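You operate a simulated robot arm through the tools that you are given. There is no shell and no other tool.

Carry out the task below with a simulated two-armed robot. There is one attempt and no reset: what you move stays moved.

## Task
Try the flat green cap on the test port at about 300 mbar.
Fine: seat it, turn the hold bar over it and pump; open the vent before you free the bar; lay the cap on the caps mat; leave the vent open and the other flat caps.

Only the result counts: the job must be done as asked and must still hold three seconds after the hand-in. Knocking over, shifting, dropping, spilling or breaking anything else fails it. Lids that push on must go on centred and level and be pressed home; caps that screw on are set level and turned clockwise until they are tight.

## Robot
Two 7-joint arms with two-finger parallel grippers on one trunk that stands fixed in place. Base frame: the origin is at the foot of the trunk, x ahead of it, y to its left, z up. Units: cm, rad, N and s.
The left shoulder is at [8, 13.1, 94.7], the right one opposite. With the tool pointing down near the work surface each hand reaches from about 38 to 86 cm from the base axis, measured 20 degrees to its own side. Payload 1.57 kg a hand.
Tool frame (each hand has its own): the origin (TCP) lies between the finger pads and is the grasp point; the fingertips stand 3 cm ahead of it; z points along the fingers, y is the line along which they close. The gripper opens to 11 cm. The fingers are 2.4 cm wide and 1.2 cm thick; the gripper's body (4.8 by 11.2 cm) begins 7.8 cm behind the TCP.
Orientation is that of the tool frame in the base frame, as a unit quaternion [w, x, y, z]. With the fingers straight down and closing along the base's y, the tool's x points along the base's -x, its y along +y and its z along -z.

## Interface
- The arms move only by the tool send_rows. It takes "left_plan", "right_plan" or both (then of equal length, played together; a hand with none holds still); each is a list of rows, each an object (a shift or turn left out is 0, a gripper value left out holds the last) with "xyz": the shift along the tool's x, y, z in cm, a list of three; "rot": the turn, a rotation vector about the tool's x, y, z in rad, a list of three. In form: [{"xyz": [dx, dy, dz], "rot": [wx, wy, wz]}, ...]. A call has 1 to 20 rows; each row is the pose to reach, as a shift and turn from the pose commanded when the call began, along the tool's axes at that moment. "left_claw" and "right_claw" are, for a hand that has rows, the finger opening in cm, from 0 to 11, set as the call begins (left out, the last holds). Each row takes 0.2 s and may step no farther than 5 cm and 0.15 rad from the row before; otherwise, or with a gripper value out of range, the whole call is refused. A pose out of reach is approached as far as the arm can. The call stops where the force on the tool passes 40 N (or 10 N more than at its start, if that is more) or the arm is blocked; 0.2 s more then pass. The fingers move at their own pace (about 10.8 cm/s each) and stop on an object; they squeeze with about 24 N. The grip force told is the motor's: it shows also when the fingers shut on nothing. Time passes only in rows, and 0.2 s behind the last, so rows that repeat a pose let the fingers close. The reply holds the time, the measured pose of the TCP, the force on the tool along the base axes, the opening and the grip force, in the units named above and with some noise, with the torque about the TCP (base axes, N m) and any sound that the robot's microphone picked up.
- Cameras (640 x 400 px; columns grow to the right, rows downward): "scene" is now at [-4.93, -1.02, 143.07]; the picture's right is [-0.06, -1.00, 0.00], its down [-0.33, 0.02, -0.94] and it looks along [0.94, -0.05, -0.33] (base axes); focal length 341 px, centre (320, 200). "left" rides on the left gripper at [7, -1.6, -14.1] in its tool frame; the picture's right is [0.23, 0.97, 0.00], its down [-0.86, 0.20, -0.48] and it looks along [-0.47, 0.11, 0.88] (tool axes); focal length 222 px, centre (320, 200). "right" rides on the right gripper at [7, 1.6, -14.1] in its tool frame; the picture's right is [-0.23, 0.97, 0.00], its down [-0.86, -0.20, -0.48] and it looks along [-0.47, -0.11, 0.88] (tool axes); focal length 222 px, centre (320, 200). There is no depth. A picture from a camera that has moved, and an enlarged one, comes with that camera's place and axes in the base frame and with its lens. The place of the scene camera against the robot may be out by one fixed shift of up to 1.8 cm in any direction.
- get_image(camera): a new picture of that camera. The clock stands still meanwhile.
- turn_head(pan, tilt): turns the head with the scene camera to pan (to the left, within 1.902 rad either way) and tilt (down, from -0.506 to 1.204), counted from straight ahead of the robot. It gives what a move gives.
- zoom(camera, box): a new picture of the part [left, top, right, bottom] of that camera's present view, enlarged. The clock stands still meanwhile.
- sign_off(): hands the job in; it is judged then, once.

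Places have to be worked out from the pictures, the camera data and where the tool is seen. Open the grippers and draw the arms clear of the work before you hand the job in, unless the task says otherwise.

The tools are called after "Emit:" by a JSON object that holds its "name" and its "arguments". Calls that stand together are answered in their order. send_rows: Moves the arms, as the interface text tells. Its arguments: {"type":"object","properties":{"left_plan":{"type":"array","items":{"type":"object","properties":{"xyz":{"type":"array","items":{"type":"number"}},"rot":{"type":"array","items":{"type":"number"}}}}},"left_claw":{"type":"number"},"right_plan":{"type":"array","items":{"type":"object","properties":{"xyz":{"type":"array","items":{"type":"number"}},"rot":{"type":"array","items":{"type":"number"}}}}},"right_claw":{"type":"number"}},"required":[]} The other tools are called the same way: turn_head (pan, tilt) turns the head that bears the scene camera; get_image (camera) takes a picture; zoom (camera, box) takes an enlarged picture of a part of a camera's view; sign_off () hands the job in.

At the start:

```text
time: 0.0
left_tcp_pos: [59.52, 19.02, 122.7]
left_tool_rot: [0.0, 0.0, 1.0, 0.001]
left_contact_force: [0.5, -0.5, 1.5]
left_torque: [-0.03, -0.01, 0.01]
left_width: 11.01
left_grasp_force: 0.1
right_tcp_pos: [45.36, -23.67, 131.86]
right_tool_rot: [0.0, 0.001, 1.0, 0.0]
right_contact_force: [-1.2, 0.2, -0.1]
right_torque: [-0.02, 0.03, -0.02]
right_width: 10.98
right_grasp_force: 0.1
head pan, tilt: [-0.056, 0.337]
```

scene: 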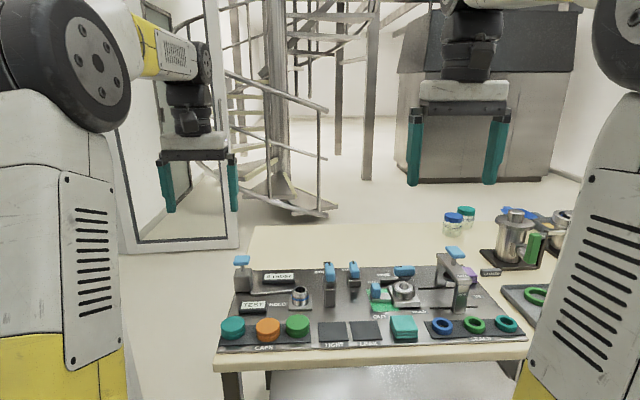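
right: 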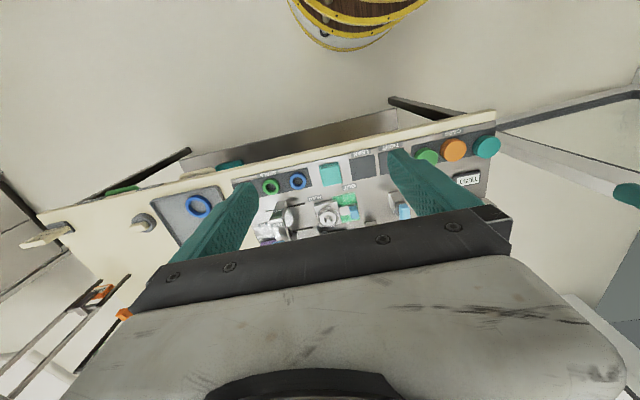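
left: 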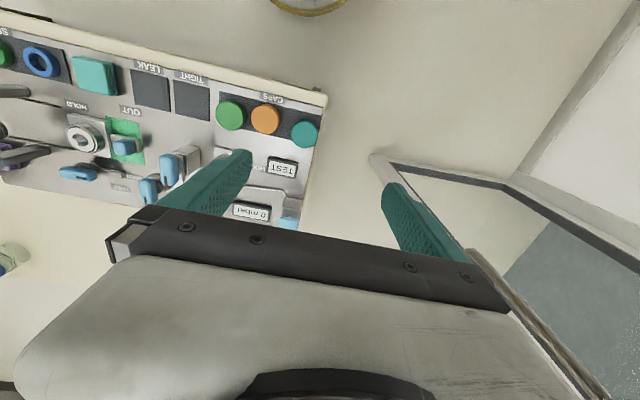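

I start by enlarging the work area to identify the parts of the test bench.

Emit:
{"name": "zoom", "arguments": {"camera": "scene", "box": [210, 230, 370, 360]}}

Emit:
{"name": "zoom", "arguments": {"camera": "scene", "box": [350, 230, 530, 360]}}

Emit:
{"name": "zoom", "arguments": {"camera": "left", "box": [0, 20, 340, 240]}}

```text
3.08 times, centred on (290, 295) of scene
camera zoom: at [-4.93, -1.02, 143.07], right [-0.06, -1.0, 0.0], down [-0.33, 0.02, -0.94], along [0.94, -0.05, -0.33], focal length 1049 px, centre (412, -92)
```

zoom: 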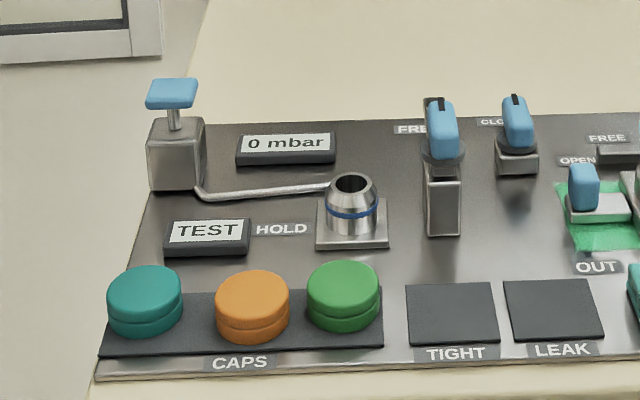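

```text
3.08 times, centred on (440, 295) of scene
camera zoom: at [-4.93, -1.02, 143.07], right [-0.06, -1.0, 0.0], down [-0.33, 0.02, -0.94], along [0.94, -0.05, -0.33], focal length 1049 px, centre (-49, -92)
```

zoom: 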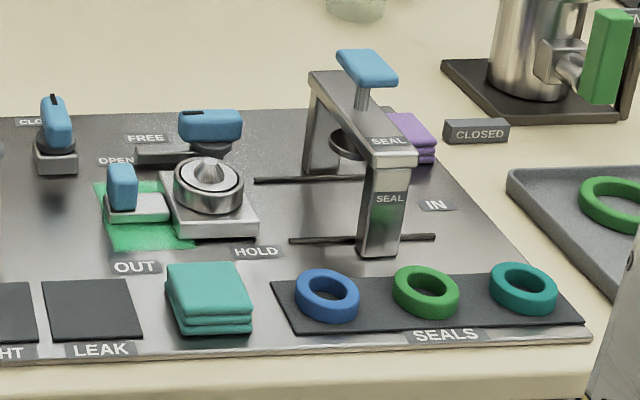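

```text
1.82 times, centred on (170, 130) of left
camera zoom: at [52.63, 17.39, 136.96], right [-0.23, 0.97, 0.0], down [0.86, 0.2, 0.48], along [0.47, 0.11, -0.88], focal length 404 px, centre (593, 327)
```

zoom: 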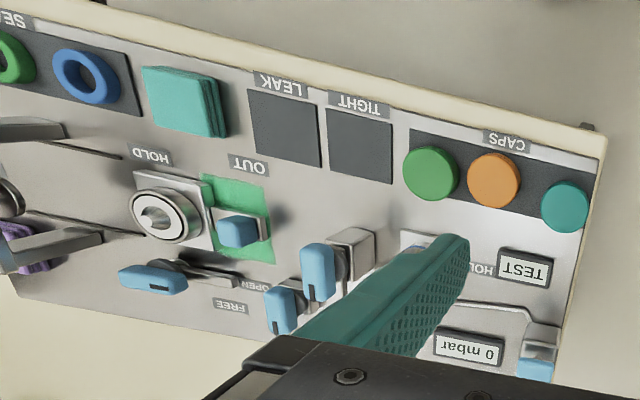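

The board lies at about z≈88; the test port with the blue ring is left of centre. I move the left hand back and lower it a bit for a better view of the port, hold bar and vent.

Emit:
{"name": "send_rows", "arguments": {"left_plan": [{"xyz": [3, -2, 1]}, {"xyz": [6, -4, 2]}, {"xyz": [9, -6, 4]}, {"xyz": [12, -8, 6]}, {"xyz": [14, -9, 8]}]}}

Emit:
{"name": "turn_head", "arguments": {"pan": 0.0, "tilt": 0.75}}

Emit:
{"name": "get_image", "arguments": {"camera": "left"}}

Emit:
{"name": "get_image", "arguments": {"camera": "scene"}}

```text
time: 1.2
left_tcp_pos: [45.22, 9.98, 114.68]
left_tool_rot: [0.0, 0.0, 1.0, 0.0]
left_contact_force: [0.3, 0.0, -0.3]
left_torque: [0.01, 0.01, 0.0]
left_width: 10.99
left_grasp_force: 0.0
right_tcp_pos: [45.39, -23.8, 131.95]
right_tool_rot: [0.0, 0.0, 1.0, 0.0]
right_contact_force: [0.2, -0.5, -0.2]
right_torque: [0.02, -0.01, 0.04]
right_width: 10.98
right_grasp_force: 0.1
head pan, tilt: [-0.056, 0.337]
```

```text
time: 2.1
left_tcp_pos: [45.51, 10.09, 114.73]
left_tool_rot: [0.0, 0.0, 1.0, 0.0]
left_contact_force: [-0.3, -0.5, 0.0]
left_torque: [-0.01, 0.02, -0.04]
left_width: 10.99
left_grasp_force: 0.1
right_tcp_pos: [45.37, -23.64, 131.7]
right_tool_rot: [0.0, 0.0, 1.0, -0.001]
right_contact_force: [0.0, -0.2, 1.0]
right_torque: [0.01, -0.01, 0.01]
right_width: 11.01
right_grasp_force: 0.1
head pan, tilt: [0.0, 0.75]
```

```text
taken
camera left: at [38.5, 8.36, 128.96], right [-0.23, 0.97, 0.0], down [0.86, 0.2, 0.48], along [0.47, 0.11, -0.88], focal length 222 px, centre (320, 200)
```

left: 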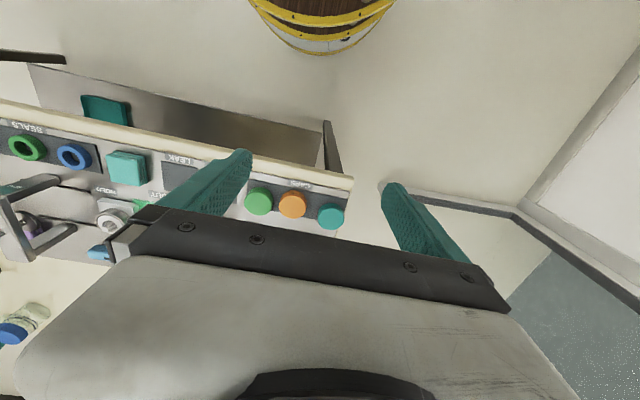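

```text
taken
```

scene: 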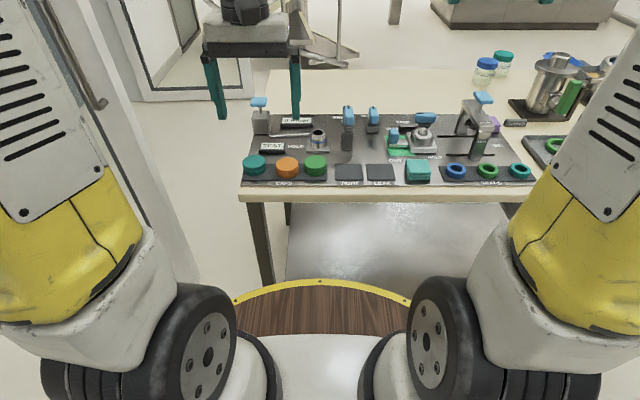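

The wrist camera sees best what lies straight beneath it, so I zoom the scene camera on the individual devices first.

Emit:
{"name": "zoom", "arguments": {"camera": "scene", "box": [300, 90, 440, 175]}}

Emit:
{"name": "zoom", "arguments": {"camera": "scene", "box": [235, 85, 345, 195]}}

Emit:
{"name": "send_rows", "arguments": {"left_plan": [{"xyz": [-5, 0, 0]}, {"xyz": [-10, 0, 0]}, {"xyz": [-15, 0, 0]}, {"xyz": [-20, 0, 0]}, {"xyz": [-25, 0, 0]}, {"xyz": [-28, 0, 0]}]}}

Emit:
{"name": "get_image", "arguments": {"camera": "left"}}

```text
4.57 times, centred on (370, 132) of scene
camera zoom: at [-5.95, -0.51, 139.38], right [0.0, -1.0, 0.0], down [-0.68, 0.0, -0.73], along [0.73, 0.0, -0.68], focal length 1558 px, centre (91, 509)
```

zoom: 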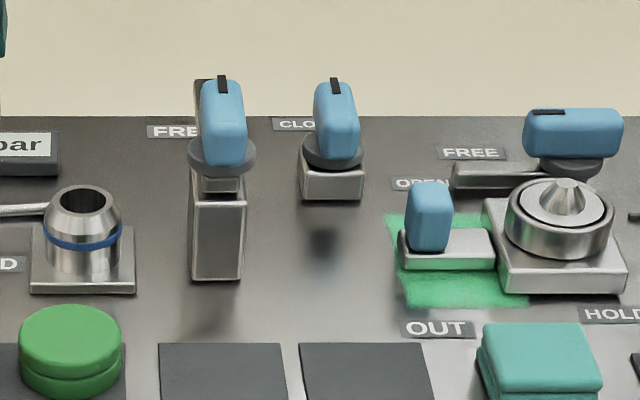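

```text
3.64 times, centred on (290, 140) of scene
camera zoom: at [-5.95, -0.51, 139.38], right [0.0, -1.0, 0.0], down [-0.68, 0.0, -0.73], along [0.73, 0.0, -0.68], focal length 1239 px, centre (429, 418)
```

zoom: 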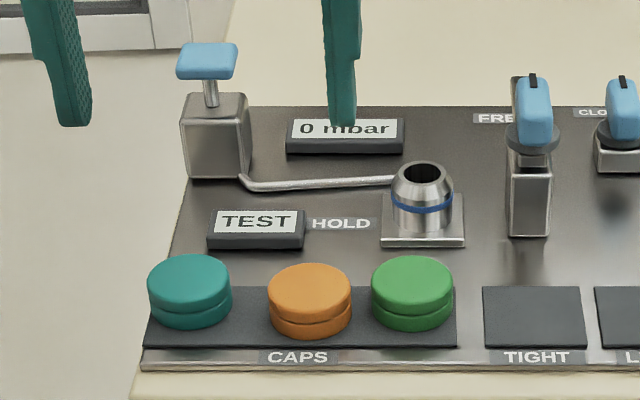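

```text
time: 3.5
left_tcp_pos: [73.6, 10.32, 114.83]
left_tool_rot: [0.001, 0.0, 1.0, 0.0]
left_contact_force: [-1.1, -0.6, 0.8]
left_torque: [-0.02, -0.04, 0.04]
left_width: 10.99
left_grasp_force: 0.0
right_tcp_pos: [45.35, -23.78, 131.77]
right_tool_rot: [0.0, 0.0, 1.0, -0.001]
right_contact_force: [-0.7, -0.3, 0.2]
right_torque: [-0.02, -0.04, -0.02]
right_width: 11.01
right_grasp_force: 0.1
head pan, tilt: [0.0, 0.75]
```

```text
taken
camera left: at [66.62, 8.63, 129.13], right [-0.23, 0.97, 0.0], down [0.86, 0.2, 0.48], along [0.47, 0.11, -0.88], focal length 222 px, centre (320, 200)
```

left: 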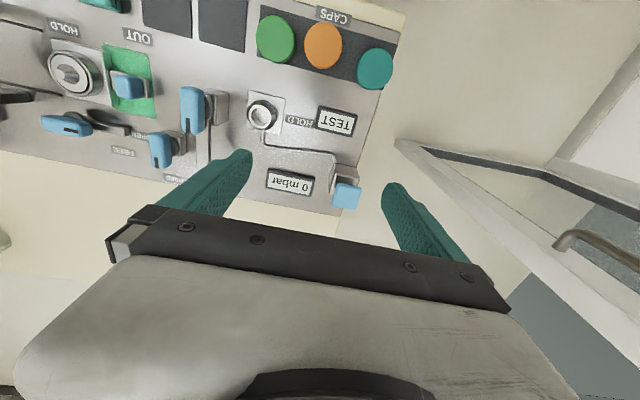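

The vent pointer appears to face CLOSED and the hold bar FREE. I zoom the wrist view for detail.

Emit:
{"name": "zoom", "arguments": {"camera": "left", "box": [120, 50, 300, 200]}}

Emit:
{"name": "zoom", "arguments": {"camera": "left", "box": [240, 0, 420, 220]}}

Emit:
{"name": "zoom", "arguments": {"camera": "scene", "box": [330, 90, 390, 165]}}

```text
2.67 times, centred on (210, 125) of left
camera zoom: at [66.62, 8.63, 129.13], right [-0.23, 0.97, 0.0], down [0.86, 0.2, 0.48], along [0.47, 0.11, -0.88], focal length 592 px, centre (613, 400)
```

zoom: 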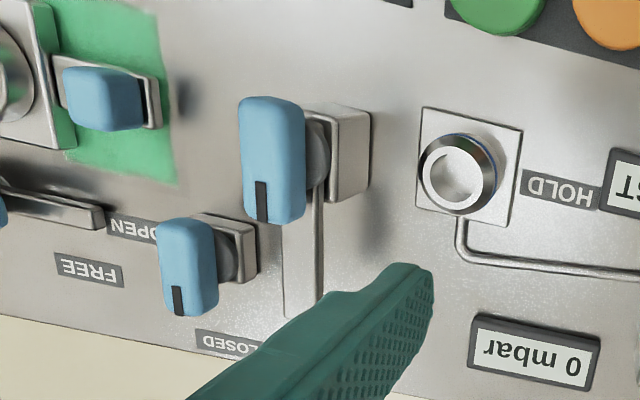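

```text
1.82 times, centred on (330, 110) of left
camera zoom: at [66.62, 8.63, 129.13], right [-0.23, 0.97, 0.0], down [0.86, 0.2, 0.48], along [0.47, 0.11, -0.88], focal length 404 px, centre (302, 364)
```

zoom: 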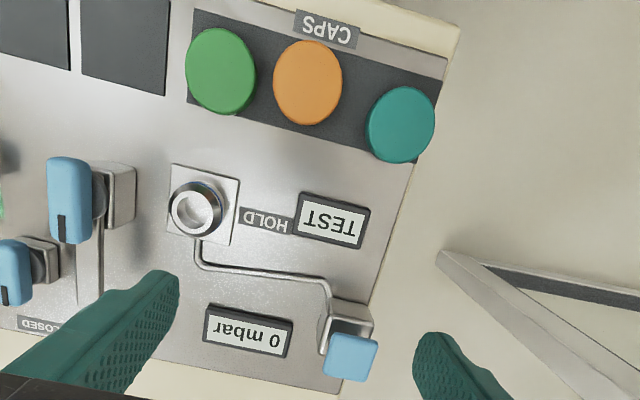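

```text
5.33 times, centred on (360, 128) of scene
camera zoom: at [-5.97, -0.51, 139.38], right [0.0, -1.0, 0.0], down [-0.68, 0.0, -0.73], along [0.73, 0.0, -0.68], focal length 1818 px, centre (107, 587)
```

zoom: 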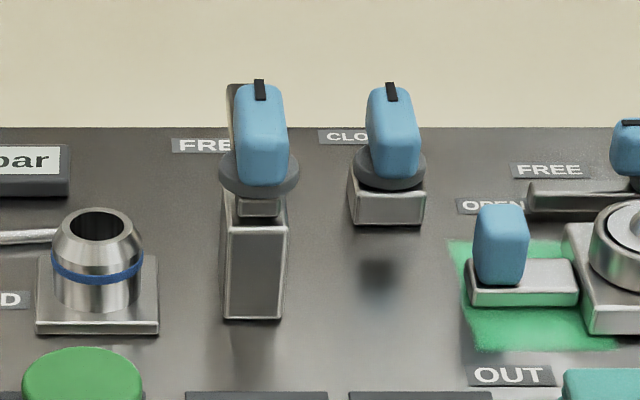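

Estimates so far: green cap top ≈ (63.1, 1.2, 89), port ≈ (73.7, 0.8). I move the wrist camera right above the port so that height errors drop out.

Emit:
{"name": "send_rows", "arguments": {"left_plan": [{"xyz": [-2.5, -2.5, 1]}, {"xyz": [-5, -5, 2]}, {"xyz": [-7, -7.5, 2.7]}, {"xyz": [-7, -7.5, 2.7]}]}}

Emit:
{"name": "get_image", "arguments": {"camera": "left"}}

Emit:
{"name": "zoom", "arguments": {"camera": "left", "box": [200, 0, 400, 125]}}

Emit:
{"name": "zoom", "arguments": {"camera": "left", "box": [100, 0, 300, 180]}}

Emit:
{"name": "zoom", "arguments": {"camera": "left", "box": [300, 60, 480, 200]}}

```text
time: 4.5
left_tcp_pos: [76.91, 3.46, 110.67]
left_tool_rot: [0.0, 0.0, 1.0, 0.001]
left_contact_force: [0.1, 0.9, -0.3]
left_torque: [0.01, -0.03, 0.0]
left_width: 11.01
left_grasp_force: 0.1
left hand out of reach, approached as far as the arm can: row 2, 3, 4
right_tcp_pos: [45.27, -23.65, 131.84]
right_tool_rot: [0.0, 0.0, 1.0, 0.001]
right_contact_force: [0.0, 0.6, 0.4]
right_torque: [0.03, -0.01, -0.02]
right_width: 10.99
right_grasp_force: 0.0
head pan, tilt: [0.0, 0.75]
```

```text
taken
camera left: at [69.92, 1.78, 124.95], right [-0.23, 0.97, 0.0], down [0.86, 0.2, 0.48], along [0.47, 0.11, -0.88], focal length 222 px, centre (320, 200)
```

left: 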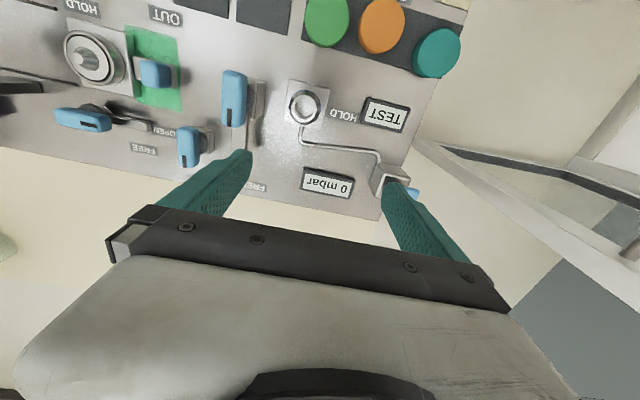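

```text
3.20 times, centred on (300, 62) of left
camera zoom: at [69.92, 1.78, 124.95], right [-0.23, 0.97, 0.0], down [0.86, 0.2, 0.48], along [0.47, 0.11, -0.88], focal length 711 px, centre (384, 640)
```

zoom: 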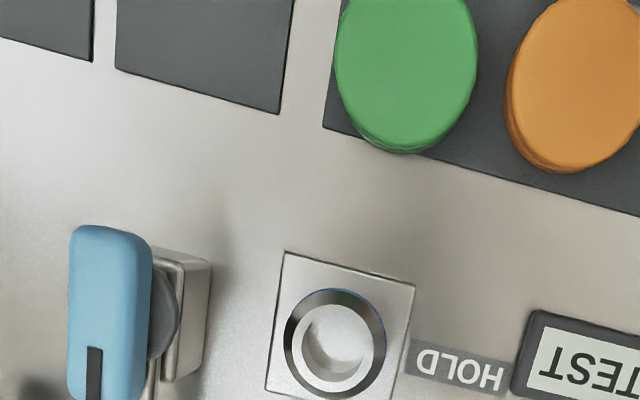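

```text
2.22 times, centred on (200, 90) of left
camera zoom: at [69.92, 1.78, 124.95], right [-0.23, 0.97, 0.0], down [0.86, 0.2, 0.48], along [0.47, 0.11, -0.88], focal length 494 px, centre (587, 444)
```

zoom: 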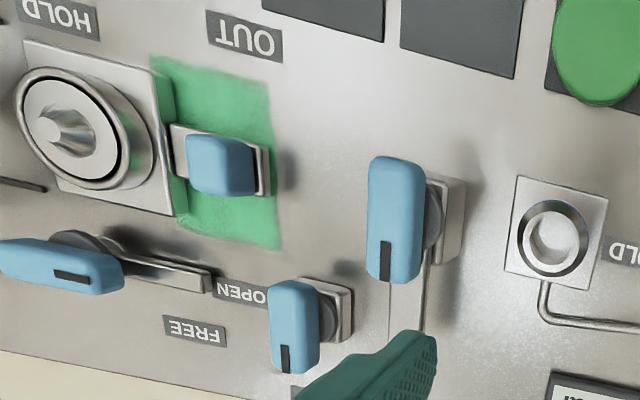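

```text
2.86 times, centred on (390, 130) of left
camera zoom: at [69.92, 1.78, 124.95], right [-0.23, 0.97, 0.0], down [0.86, 0.2, 0.48], along [0.47, 0.11, -0.88], focal length 635 px, centre (120, 400)
```

zoom: 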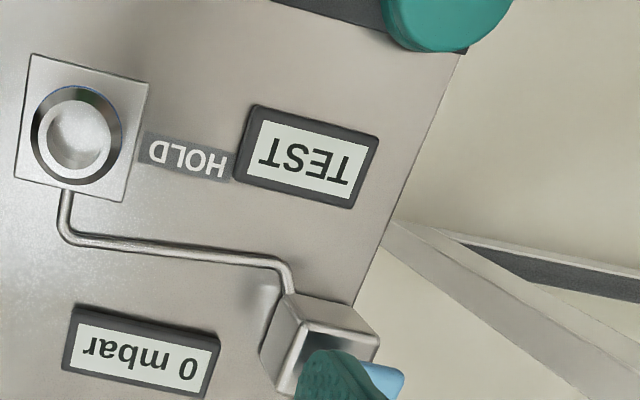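

The reach limit at this height is near x≈77. Now I draw back to above the green cap and turn the hand 90° so the fingers will close along x (clear of the orange cap).

Emit:
{"name": "send_rows", "arguments": {"left_plan": [{"xyz": [3, 0, 0], "rot": [0, 0, -0.14]}, {"xyz": [6, 0, 0], "rot": [0, 0, -0.28]}, {"xyz": [9, -1, 0], "rot": [0, 0, -0.42]}, {"xyz": [12, -2, 0], "rot": [0, 0, -0.56]}, {"xyz": [14, -2.3, 1], "rot": [0, 0, -0.7]}, {"xyz": [14, -2.3, 2], "rot": [0, 0, -0.84]}, {"xyz": [14, -2.3, 3], "rot": [0, 0, -0.98]}, {"xyz": [14, -2.3, 4], "rot": [0, 0, -1.12]}, {"xyz": [14, -2.3, 5], "rot": [0, 0, -1.26]}, {"xyz": [14, -2.3, 6], "rot": [0, 0, -1.4]}, {"xyz": [14, -2.3, 6], "rot": [0, 0, -1.5]}, {"xyz": [14, -2.3, 6], "rot": [0, 0, -1.5708]}]}}

Emit:
{"name": "get_image", "arguments": {"camera": "left"}}

Emit:
{"name": "get_image", "arguments": {"camera": "scene"}}

```text
time: 7.1
left_tcp_pos: [62.79, 1.23, 104.78]
left_tool_rot: [0.0, 0.708, -0.706, 0.0]
left_contact_force: [0.2, 1.1, -0.1]
left_torque: [0.04, 0.02, -0.01]
left_width: 11.02
left_grasp_force: 0.1
right_tcp_pos: [45.31, -23.73, 131.75]
right_tool_rot: [-0.001, 0.001, 1.0, 0.0]
right_contact_force: [0.3, 0.8, 0.5]
right_torque: [-0.01, 0.01, 0.02]
right_width: 11.0
right_grasp_force: 0.1
head pan, tilt: [0.0, 0.75]
```

```text
taken
camera left: at [64.57, -5.71, 118.98], right [-0.97, -0.23, 0.0], down [-0.2, 0.85, 0.48], along [-0.11, 0.47, -0.88], focal length 222 px, centre (320, 200)
```

left: 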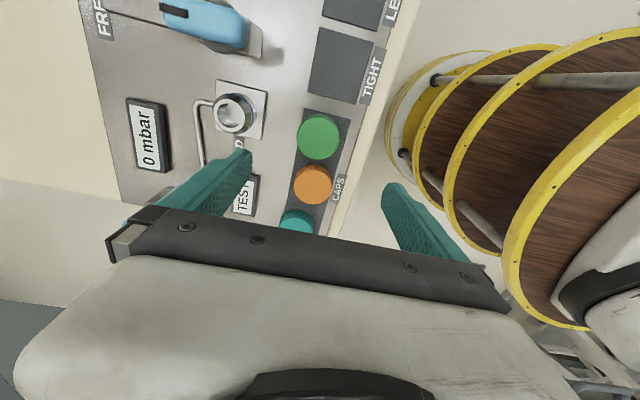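

```text
taken
```

scene: 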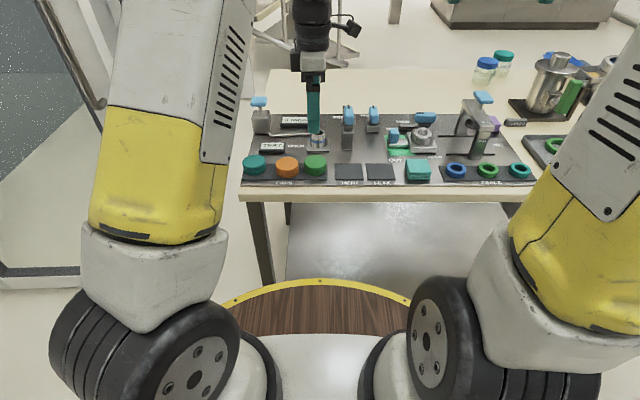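

The hand is turned and hovering over the cap (estimated at about (63.1, 1.0)). I enlarge this view for accurate centres of cap and port.

Emit:
{"name": "zoom", "arguments": {"camera": "left", "box": [190, 70, 350, 170]}}

Emit:
{"name": "zoom", "arguments": {"camera": "scene", "box": [280, 100, 360, 180]}}

```text
4.00 times, centred on (270, 120) of left
camera zoom: at [64.57, -5.71, 118.98], right [-0.97, -0.23, 0.0], down [-0.2, 0.85, 0.48], along [-0.11, 0.47, -0.88], focal length 888 px, centre (520, 520)
```

zoom: 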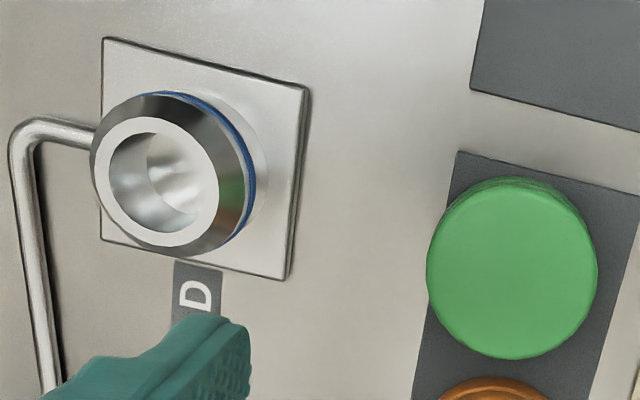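

```text
5.00 times, centred on (320, 140) of scene
camera zoom: at [-5.95, -0.51, 139.38], right [0.0, -1.0, 0.0], down [-0.68, 0.0, -0.73], along [0.73, 0.0, -0.68], focal length 1704 px, centre (320, 500)
```

zoom: 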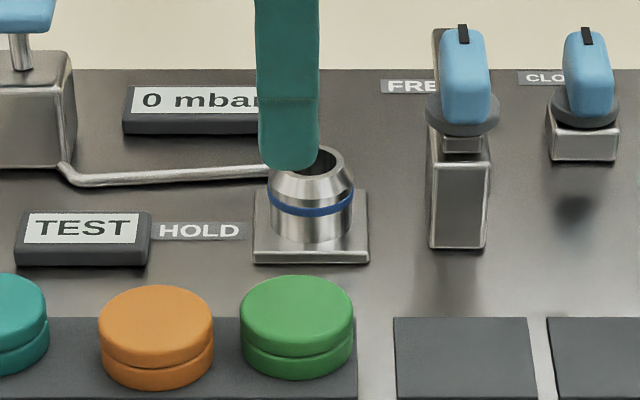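

Cap centre ≈ (63.2, 1.05), top z ≈ 89; port axis ≈ (74.25, 0.5), top z ≈ 90.8. I descend partway over the cap with the fingers at 8 cm and check.

Emit:
{"name": "send_rows", "arguments": {"left_plan": [{"xyz": [0.18, -0.36, 3]}, {"xyz": [0.18, -0.36, 6]}, {"xyz": [0.18, -0.36, 9]}, {"xyz": [0.18, -0.36, 9]}], "left_claw": 8}}

Emit:
{"name": "get_image", "arguments": {"camera": "left"}}

Emit:
{"name": "zoom", "arguments": {"camera": "scene", "box": [270, 80, 370, 180]}}

```text
time: 8.1
left_tcp_pos: [63.22, 1.15, 95.81]
left_tool_rot: [0.0, 0.707, -0.707, 0.0]
left_contact_force: [0.9, 0.3, 0.1]
left_torque: [0.02, 0.0, 0.02]
left_width: 7.97
left_grasp_force: 0.0
right_tcp_pos: [45.37, -23.73, 131.88]
right_tool_rot: [-0.001, -0.001, 1.0, 0.0]
right_contact_force: [-0.7, -0.5, 0.9]
right_torque: [0.01, 0.01, 0.0]
right_width: 10.97
right_grasp_force: 0.2
head pan, tilt: [0.0, 0.75]
```

```text
taken
camera left: at [64.89, -5.93, 110.06], right [-0.97, -0.23, 0.0], down [-0.2, 0.85, 0.48], along [-0.11, 0.47, -0.88], focal length 222 px, centre (320, 200)
```

left: 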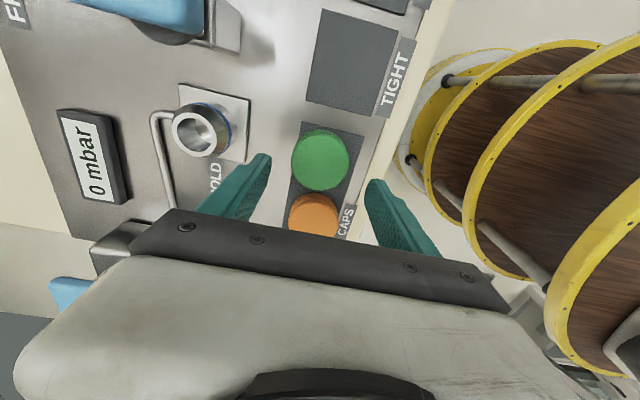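

```text
4.00 times, centred on (320, 130) of scene
camera zoom: at [-5.95, -0.52, 139.38], right [0.0, -1.0, 0.0], down [-0.68, 0.0, -0.73], along [0.73, 0.0, -0.68], focal length 1363 px, centre (320, 480)
```

zoom: 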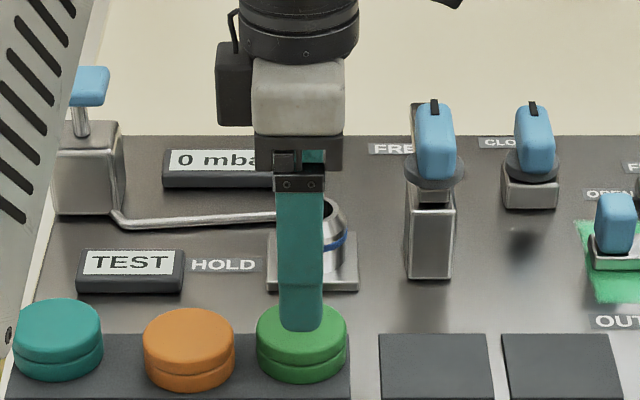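

The view confirms the cap at (63.25, 0.95). I descend so the tips end just above the mat and then close.

Emit:
{"name": "send_rows", "arguments": {"left_plan": [{"xyz": [0.1, 0, 2]}, {"xyz": [0.1, 0, 4]}, {"xyz": [0.1, 0, 5]}, {"xyz": [0.1, 0, 5.3]}, {"xyz": [0.1, 0, 5.3]}]}}

Emit:
{"name": "zoom", "arguments": {"camera": "scene", "box": [270, 100, 360, 190]}}

Emit:
{"name": "get_image", "arguments": {"camera": "left"}}

```text
time: 9.3
left_tcp_pos: [63.31, 1.0, 90.59]
left_tool_rot: [0.0, 0.707, -0.707, -0.001]
left_contact_force: [0.3, 0.7, -0.4]
left_torque: [-0.02, 0.0, 0.02]
left_width: 8.02
left_grasp_force: 0.1
right_tcp_pos: [45.34, -23.82, 131.9]
right_tool_rot: [0.0, 0.0, 1.0, -0.002]
right_contact_force: [0.1, 0.9, -0.1]
right_torque: [-0.01, 0.03, -0.03]
right_width: 11.01
right_grasp_force: 0.1
head pan, tilt: [0.0, 0.75]
```

```text
4.44 times, centred on (315, 145) of scene
camera zoom: at [-5.94, -0.52, 139.38], right [0.0, -1.0, 0.0], down [-0.68, 0.0, -0.73], along [0.73, 0.0, -0.68], focal length 1515 px, centre (342, 444)
```

zoom: 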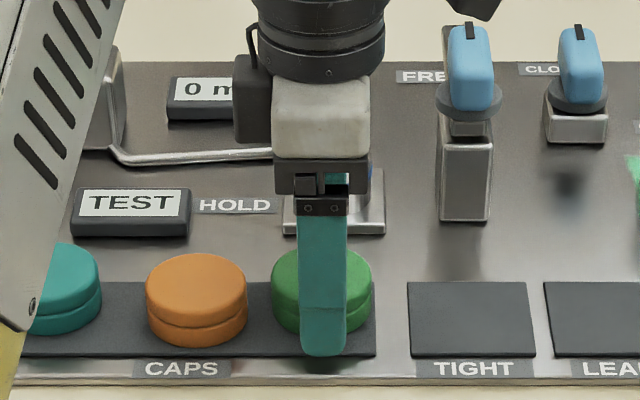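

```text
taken
camera left: at [64.97, -5.99, 104.8], right [-0.97, -0.23, 0.0], down [-0.2, 0.85, 0.48], along [-0.11, 0.47, -0.88], focal length 222 px, centre (320, 200)
```

left: 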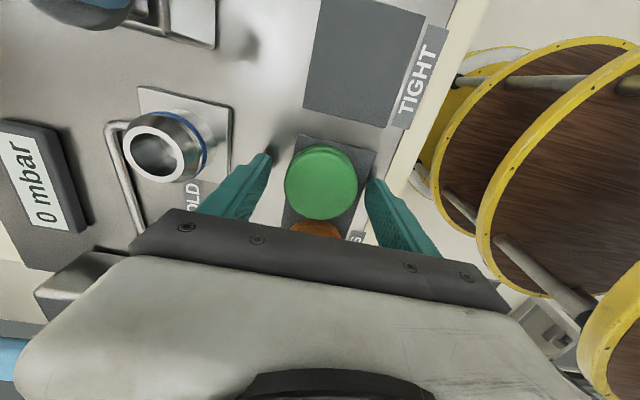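

Fingers straddle the cap evenly; now I close on it.

Emit:
{"name": "send_rows", "arguments": {"left_plan": [{"xyz": [0, 0, 0]}, {"xyz": [0, 0, 0]}, {"xyz": [0, 0, 0]}], "left_claw": 4}}

Emit:
{"name": "get_image", "arguments": {"camera": "left"}}

```text
time: 10.1
left_tcp_pos: [63.34, 1.04, 90.62]
left_tool_rot: [0.0, -0.707, 0.707, 0.0]
left_contact_force: [0.7, 0.1, 0.3]
left_torque: [-0.01, 0.0, 0.04]
left_width: 6.09
left_grasp_force: 24.6
right_tcp_pos: [45.4, -23.78, 131.75]
right_tool_rot: [0.0, -0.001, 1.0, 0.0]
right_contact_force: [0.5, -0.3, -0.8]
right_torque: [0.0, 0.0, 0.02]
right_width: 10.99
right_grasp_force: 0.0
head pan, tilt: [0.0, 0.75]
```

```text
taken
camera left: at [64.97, -6.0, 104.82], right [-0.97, -0.23, 0.0], down [-0.2, 0.86, 0.48], along [-0.11, 0.47, -0.88], focal length 222 px, centre (320, 200)
```

left: 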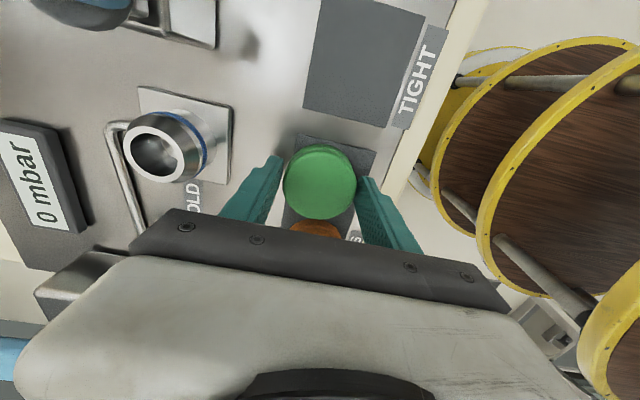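

Cap gripped at 6.1 cm. I check closely how deep the fingers hold the cap and re-measure the port from this lower view.

Emit:
{"name": "zoom", "arguments": {"camera": "scene", "box": [290, 125, 350, 185]}}

Emit:
{"name": "zoom", "arguments": {"camera": "left", "box": [100, 70, 260, 200]}}

Emit:
{"name": "zoom", "arguments": {"camera": "left", "box": [240, 110, 400, 240]}}

```text
6.67 times, centred on (320, 155) of scene
camera zoom: at [-5.94, -0.52, 139.38], right [0.0, -1.0, 0.0], down [-0.68, 0.0, -0.73], along [0.73, 0.0, -0.68], focal length 2272 px, centre (320, 500)
```

zoom: 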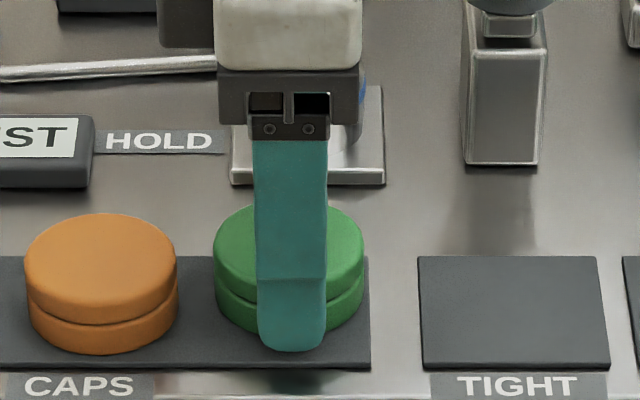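

```text
3.08 times, centred on (180, 135) of left
camera zoom: at [64.97, -6.0, 104.82], right [-0.97, -0.23, 0.0], down [-0.2, 0.86, 0.48], along [-0.11, 0.47, -0.88], focal length 684 px, centre (751, 400)
```

zoom: 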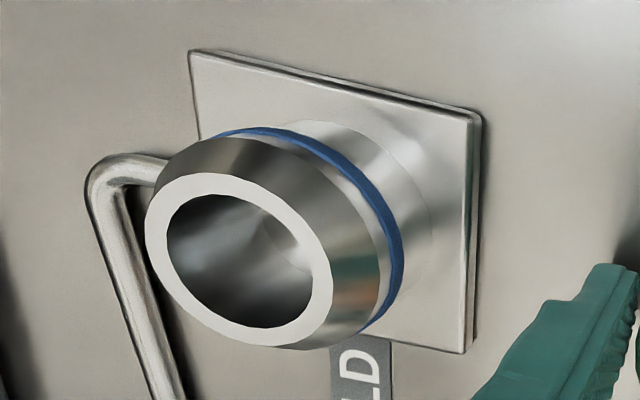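

```text
3.08 times, centred on (320, 175) of left
camera zoom: at [64.97, -6.0, 104.82], right [-0.97, -0.23, 0.0], down [-0.2, 0.86, 0.48], along [-0.11, 0.47, -0.88], focal length 684 px, centre (320, 277)
```

zoom: 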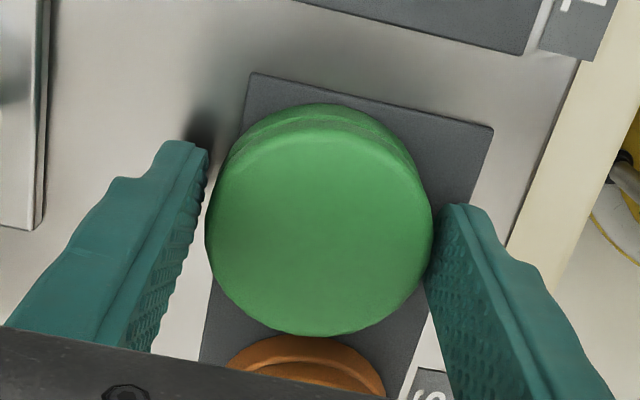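

Port axis triangulates consistently to (74.2, 0.48), top z≈91.2; cap centre relative to TCP about +0.1 in y. I lift the cap 6.5 cm and carry it over the port.

Emit:
{"name": "send_rows", "arguments": {"left_plan": [{"xyz": [0, 0, -1]}, {"xyz": [0, 0, -3]}, {"xyz": [0, 0, -5]}, {"xyz": [0, 0, -6.5]}, {"xyz": [0.1, -2, -6.5]}, {"xyz": [0.3, -4.5, -6.5]}, {"xyz": [0.5, -7, -6.5]}, {"xyz": [0.6, -9.5, -6.5]}, {"xyz": [0.63, -10.87, -6.5]}, {"xyz": [0.63, -10.87, -6.5]}, {"xyz": [0.63, -10.87, -6.5]}]}}

Emit:
{"name": "get_image", "arguments": {"camera": "left"}}

Emit:
{"name": "zoom", "arguments": {"camera": "scene", "box": [270, 80, 370, 180]}}

```text
time: 12.5
left_tcp_pos: [74.24, 0.45, 97.08]
left_tool_rot: [0.001, -0.707, 0.707, 0.0]
left_contact_force: [-0.1, -0.3, 0.0]
left_torque: [0.03, 0.01, -0.03]
left_width: 4.02
left_grasp_force: 0.0
right_tcp_pos: [45.39, -23.66, 131.9]
right_tool_rot: [0.0, 0.0, 1.0, 0.0]
right_contact_force: [-0.1, 0.4, 0.3]
right_torque: [0.01, 0.0, 0.01]
right_width: 10.98
right_grasp_force: 0.0
head pan, tilt: [0.0, 0.75]
```

```text
taken
camera left: at [75.86, -6.54, 111.22], right [-0.97, -0.23, 0.0], down [-0.2, 0.86, 0.48], along [-0.11, 0.47, -0.88], focal length 222 px, centre (320, 200)
```

left: 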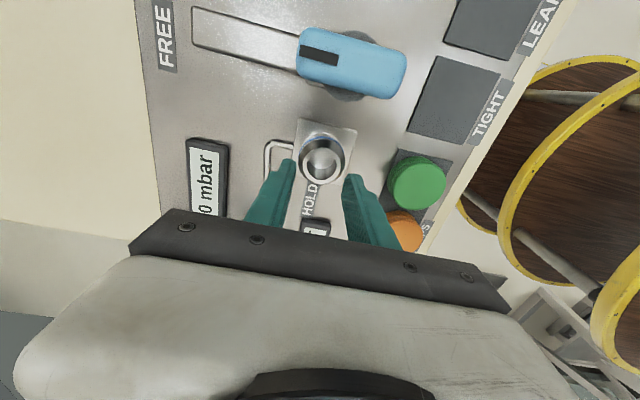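

```text
4.00 times, centred on (320, 130) of scene
camera zoom: at [-5.94, -0.52, 139.38], right [0.0, -1.0, 0.0], down [-0.68, 0.0, -0.73], along [0.73, 0.0, -0.68], focal length 1363 px, centre (320, 480)
```

zoom: 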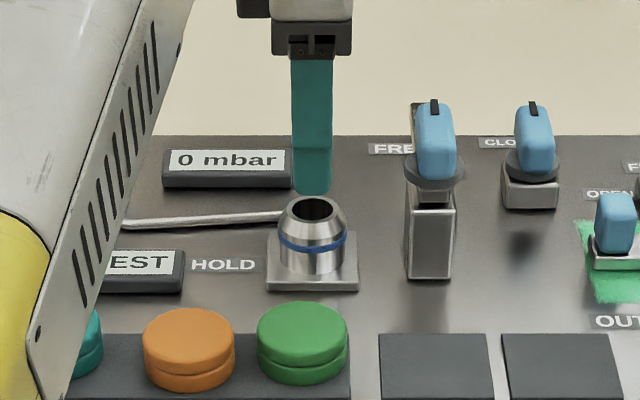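

The cap slipped out of a too shallow grip and stayed on the mat. Before going back, I use this view to verify the port's position relative to the hand.

Emit:
{"name": "zoom", "arguments": {"camera": "left", "box": [240, 100, 400, 230]}}

Emit:
{"name": "zoom", "arguments": {"camera": "left", "box": [170, 0, 430, 110]}}

Emit:
{"name": "zoom", "arguments": {"camera": "left", "box": [350, 120, 470, 240]}}

```text
3.08 times, centred on (320, 165) of left
camera zoom: at [75.86, -6.54, 111.22], right [-0.97, -0.23, 0.0], down [-0.2, 0.86, 0.48], along [-0.11, 0.47, -0.88], focal length 684 px, centre (320, 308)
```

zoom: 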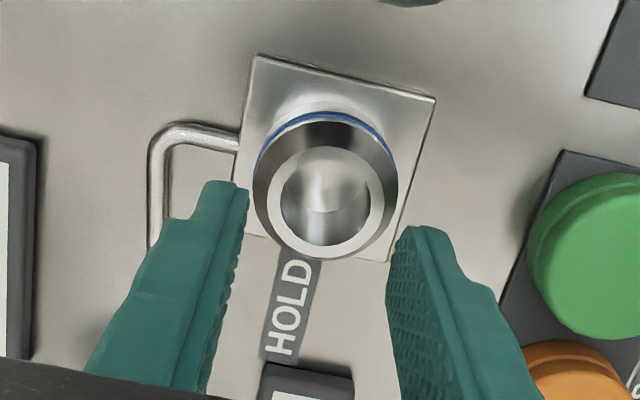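

```text
2.46 times, centred on (300, 55) of left
camera zoom: at [75.86, -6.54, 111.22], right [-0.97, -0.23, 0.0], down [-0.2, 0.86, 0.48], along [-0.11, 0.47, -0.88], focal length 547 px, centre (369, 557)
```

zoom: 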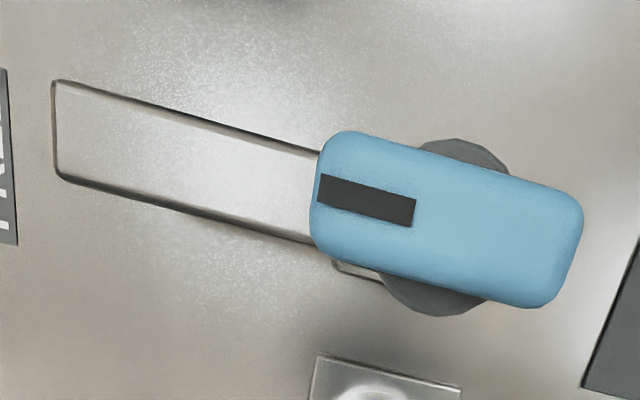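

```text
3.33 times, centred on (410, 180) of left
camera zoom: at [75.86, -6.54, 111.22], right [-0.97, -0.23, 0.0], down [-0.2, 0.86, 0.48], along [-0.11, 0.47, -0.88], focal length 740 px, centre (20, 267)
```

zoom: 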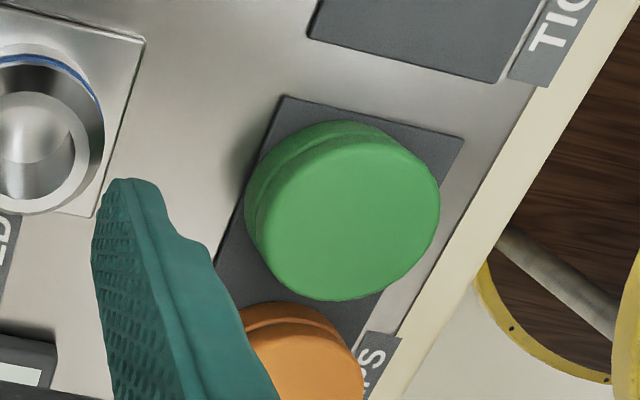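

Port verified at (74.1, 0.45); hold-bar pivot ≈ (74.1, −7.65). I return over the cap with open fingers and re-check it.

Emit:
{"name": "send_rows", "arguments": {"left_plan": [{"xyz": [0, 1, 0]}, {"xyz": [-0.2, 4, 0]}, {"xyz": [-0.4, 7, 0]}, {"xyz": [-0.6, 10, 0]}, {"xyz": [-0.6, 11, 0]}, {"xyz": [-0.6, 11, 1.3]}, {"xyz": [-0.6, 11, 1.3]}], "left_claw": 8}}

Emit:
{"name": "zoom", "arguments": {"camera": "left", "box": [240, 100, 400, 230]}}

Emit:
{"name": "zoom", "arguments": {"camera": "scene", "box": [290, 125, 350, 185]}}

```text
time: 14.1
left_tcp_pos: [63.25, 0.81, 95.79]
left_tool_rot: [0.0, -0.707, 0.707, 0.0]
left_contact_force: [0.3, 0.5, 0.2]
left_torque: [0.0, -0.02, 0.02]
left_width: 7.99
left_grasp_force: 0.1
right_tcp_pos: [45.39, -23.79, 131.78]
right_tool_rot: [0.0, 0.001, 1.0, 0.0]
right_contact_force: [-0.7, -0.5, 0.1]
right_torque: [0.02, 0.02, 0.0]
right_width: 10.99
right_grasp_force: 0.1
head pan, tilt: [0.0, 0.75]
```

```text
3.08 times, centred on (320, 165) of left
camera zoom: at [64.91, -6.23, 109.92], right [-0.97, -0.23, 0.0], down [-0.2, 0.86, 0.48], along [-0.11, 0.47, -0.88], focal length 684 px, centre (320, 308)
```

zoom: 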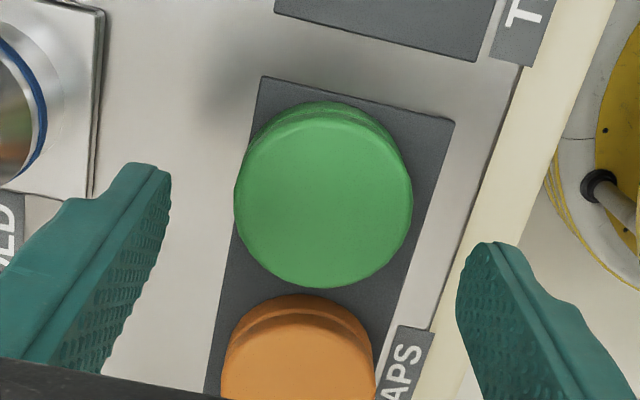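

```text
6.67 times, centred on (320, 155) of scene
camera zoom: at [-5.95, -0.52, 139.38], right [0.0, -1.0, 0.0], down [-0.68, 0.0, -0.73], along [0.73, 0.0, -0.68], focal length 2272 px, centre (320, 500)
```

zoom: 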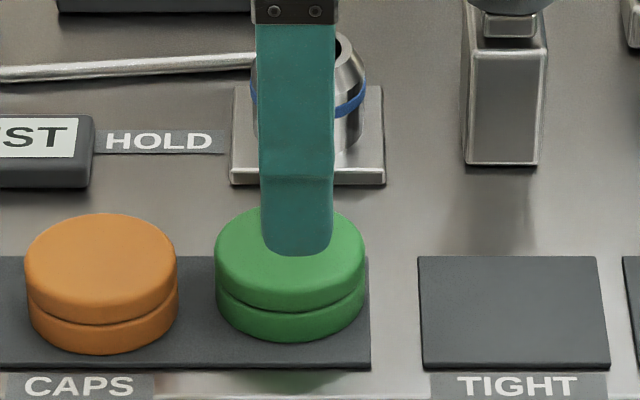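

The cap now sits at about (63.05, 1.2). I align and descend deeper this time, with the tips close above the mat.

Emit:
{"name": "send_rows", "arguments": {"left_plan": [{"xyz": [-0.35, 0.2, 2]}, {"xyz": [-0.35, 0.2, 4]}, {"xyz": [-0.35, 0.2, 5]}, {"xyz": [-0.35, 0.2, 5.5]}, {"xyz": [-0.35, 0.2, 5.8]}, {"xyz": [-0.35, 0.2, 5.8]}]}}

Emit:
{"name": "zoom", "arguments": {"camera": "scene", "box": [290, 125, 350, 185]}}

Emit:
{"name": "zoom", "arguments": {"camera": "left", "box": [240, 100, 400, 230]}}

```text
time: 15.5
left_tcp_pos: [62.98, 1.37, 89.92]
left_tool_rot: [-0.001, -0.707, 0.707, 0.0]
left_contact_force: [0.1, -0.9, 0.1]
left_torque: [0.01, -0.02, 0.0]
left_width: 8.0
left_grasp_force: 0.0
right_tcp_pos: [45.25, -23.68, 131.8]
right_tool_rot: [0.0, 0.0, 1.0, 0.0]
right_contact_force: [-0.1, 0.2, 1.0]
right_torque: [0.02, -0.01, 0.01]
right_width: 11.0
right_grasp_force: 0.0
head pan, tilt: [0.0, 0.75]
```

```text
6.67 times, centred on (320, 155) of scene
camera zoom: at [-5.95, -0.52, 139.38], right [0.0, -1.0, 0.0], down [-0.68, 0.0, -0.73], along [0.73, 0.0, -0.68], focal length 2272 px, centre (320, 500)
```

zoom: 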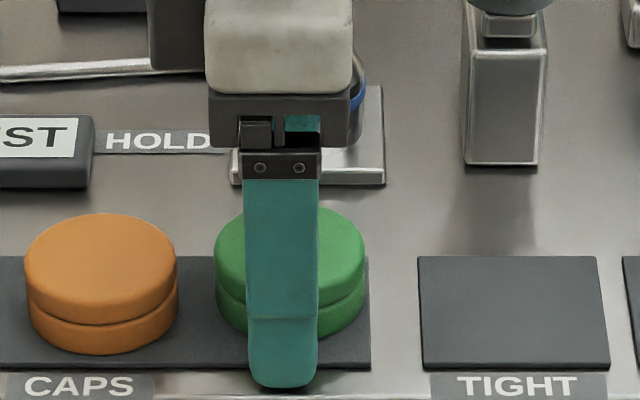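

```text
3.08 times, centred on (320, 165) of left
camera zoom: at [64.68, -5.69, 104.11], right [-0.97, -0.23, 0.0], down [-0.2, 0.86, 0.48], along [-0.11, 0.47, -0.88], focal length 684 px, centre (320, 308)
```

zoom: 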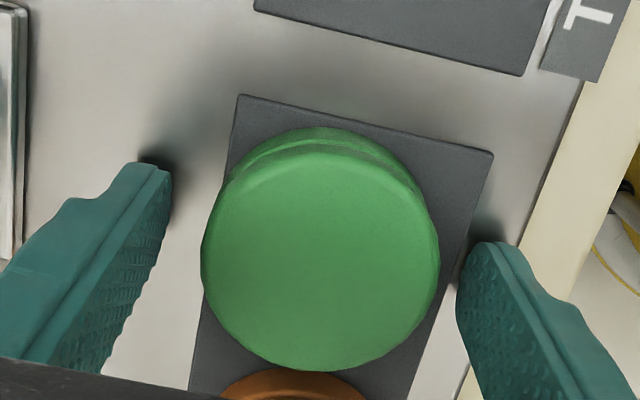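

The hand is about 0.25 too far in +y; I correct it, lower 0.1 and close.

Emit:
{"name": "send_rows", "arguments": {"left_plan": [{"xyz": [0.25, 0.15, 0.1]}, {"xyz": [0.25, 0.15, 0.1]}], "left_claw": 8}}

Emit:
{"name": "send_rows", "arguments": {"left_plan": [{"xyz": [0, 0, 0]}, {"xyz": [0, 0, 0]}, {"xyz": [0, 0, 0]}, {"xyz": [0, 0, 0]}], "left_claw": 4}}

Emit:
{"name": "zoom", "arguments": {"camera": "scene", "box": [290, 125, 350, 185]}}

Emit:
{"name": "zoom", "arguments": {"camera": "left", "box": [240, 100, 400, 230]}}

```text
time: 16.1
left_tcp_pos: [62.77, 1.13, 89.92]
left_tool_rot: [0.001, -0.707, 0.707, -0.001]
left_contact_force: [-0.3, 3.3, 7.2]
left_torque: [0.09, 0.27, -0.17]
left_width: 7.94
left_grasp_force: 0.0
right_tcp_pos: [45.4, -23.66, 131.84]
right_tool_rot: [0.0, 0.0, 1.0, 0.0]
right_contact_force: [-0.5, 0.1, 0.2]
right_torque: [0.0, -0.03, 0.01]
right_width: 10.98
right_grasp_force: 0.0
head pan, tilt: [0.0, 0.75]
```

```text
time: 17.1
left_tcp_pos: [62.62, 1.11, 89.86]
left_tool_rot: [0.0, 0.708, -0.707, -0.001]
left_contact_force: [-21.8, 3.0, 19.3]
left_torque: [0.08, 0.53, 0.12]
left_width: 6.83
left_grasp_force: 15.4
right_tcp_pos: [45.24, -23.8, 131.85]
right_tool_rot: [0.001, 0.0, 1.0, 0.0]
right_contact_force: [-0.3, 0.5, 0.3]
right_torque: [0.02, -0.01, 0.01]
right_width: 10.98
right_grasp_force: 0.1
head pan, tilt: [0.0, 0.75]
```

```text
6.67 times, centred on (320, 155) of scene
camera zoom: at [-6.1, -0.51, 139.37], right [0.0, -1.0, 0.0], down [-0.68, 0.0, -0.73], along [0.73, 0.0, -0.68], focal length 2272 px, centre (320, 500)
```

zoom: 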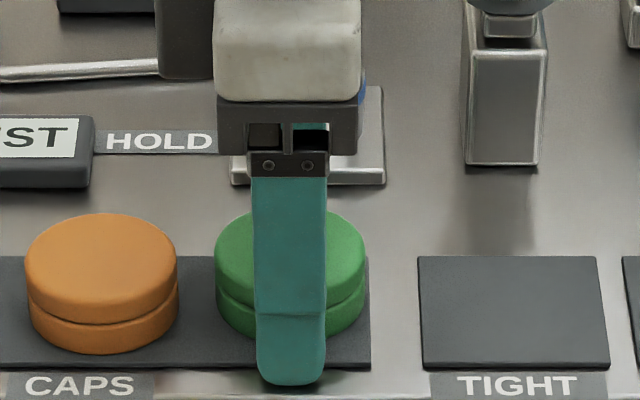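

```text
3.08 times, centred on (320, 165) of left
camera zoom: at [64.33, -5.96, 104.02], right [-0.97, -0.23, 0.0], down [-0.2, 0.86, 0.48], along [-0.11, 0.47, -0.88], focal length 684 px, centre (320, 308)
```

zoom: 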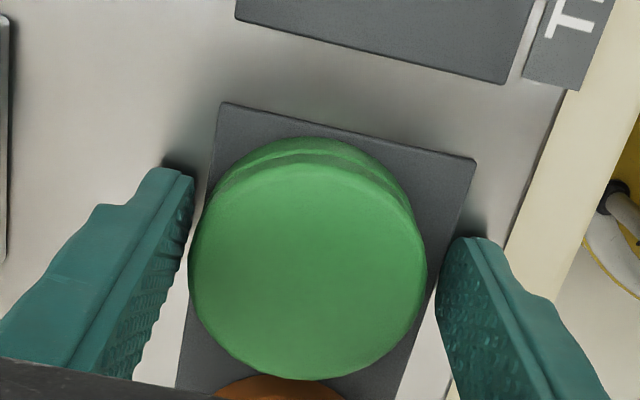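

The near finger caught on the mat's edge (force −22 N in x), so I reopen, rise 0.35 and close again.

Emit:
{"name": "send_rows", "arguments": {"left_plan": [{"xyz": [0, 0, 0]}, {"xyz": [0, 0, 0]}, {"xyz": [0, 0, -0.2]}, {"xyz": [0, -0.15, -0.4]}, {"xyz": [0, -0.15, -0.4]}], "left_claw": 8}}

Emit:
{"name": "send_rows", "arguments": {"left_plan": [{"xyz": [0, 0, 0]}, {"xyz": [0, 0, 0]}, {"xyz": [0, 0, 0]}, {"xyz": [0, 0, 0]}], "left_claw": 4}}

Emit:
{"name": "zoom", "arguments": {"camera": "left", "box": [240, 100, 400, 230]}}

Emit:
{"name": "zoom", "arguments": {"camera": "scene", "box": [290, 125, 350, 185]}}

```text
time: 18.3
left_tcp_pos: [62.94, 0.97, 90.07]
left_tool_rot: [0.0, 0.708, -0.707, 0.0]
left_contact_force: [-0.4, 1.1, -0.3]
left_torque: [0.03, 0.01, -0.01]
left_width: 8.0
left_grasp_force: 0.1
right_tcp_pos: [45.41, -23.72, 131.9]
right_tool_rot: [0.0, 0.0, 1.0, 0.0]
right_contact_force: [-0.7, 0.1, 0.9]
right_torque: [0.01, -0.05, 0.0]
right_width: 11.0
right_grasp_force: 0.0
head pan, tilt: [0.0, 0.75]
```

```text
time: 19.3
left_tcp_pos: [62.88, 1.17, 90.24]
left_tool_rot: [0.001, 0.707, -0.707, 0.0]
left_contact_force: [0.6, 0.0, 0.1]
left_torque: [0.01, 0.01, -0.05]
left_width: 6.12
left_grasp_force: 24.1
right_tcp_pos: [45.38, -23.75, 131.83]
right_tool_rot: [0.0, 0.0, 1.0, 0.0]
right_contact_force: [0.3, 0.6, 0.0]
right_torque: [0.0, -0.02, -0.02]
right_width: 10.98
right_grasp_force: 0.1
head pan, tilt: [0.0, 0.75]
```

```text
3.08 times, centred on (320, 165) of left
camera zoom: at [64.61, -5.95, 104.42], right [-0.97, -0.23, 0.0], down [-0.2, 0.86, 0.48], along [-0.11, 0.47, -0.88], focal length 684 px, centre (320, 308)
```

zoom: 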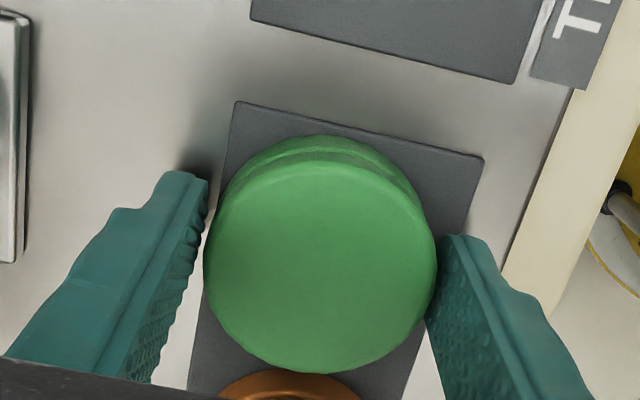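

```text
6.67 times, centred on (320, 155) of scene
camera zoom: at [-5.94, -0.52, 139.38], right [0.0, -1.0, 0.0], down [-0.68, 0.0, -0.73], along [0.73, 0.0, -0.68], focal length 2272 px, centre (320, 500)
```

zoom: 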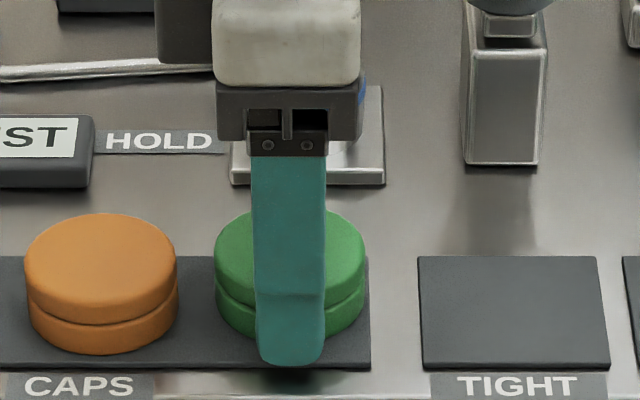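

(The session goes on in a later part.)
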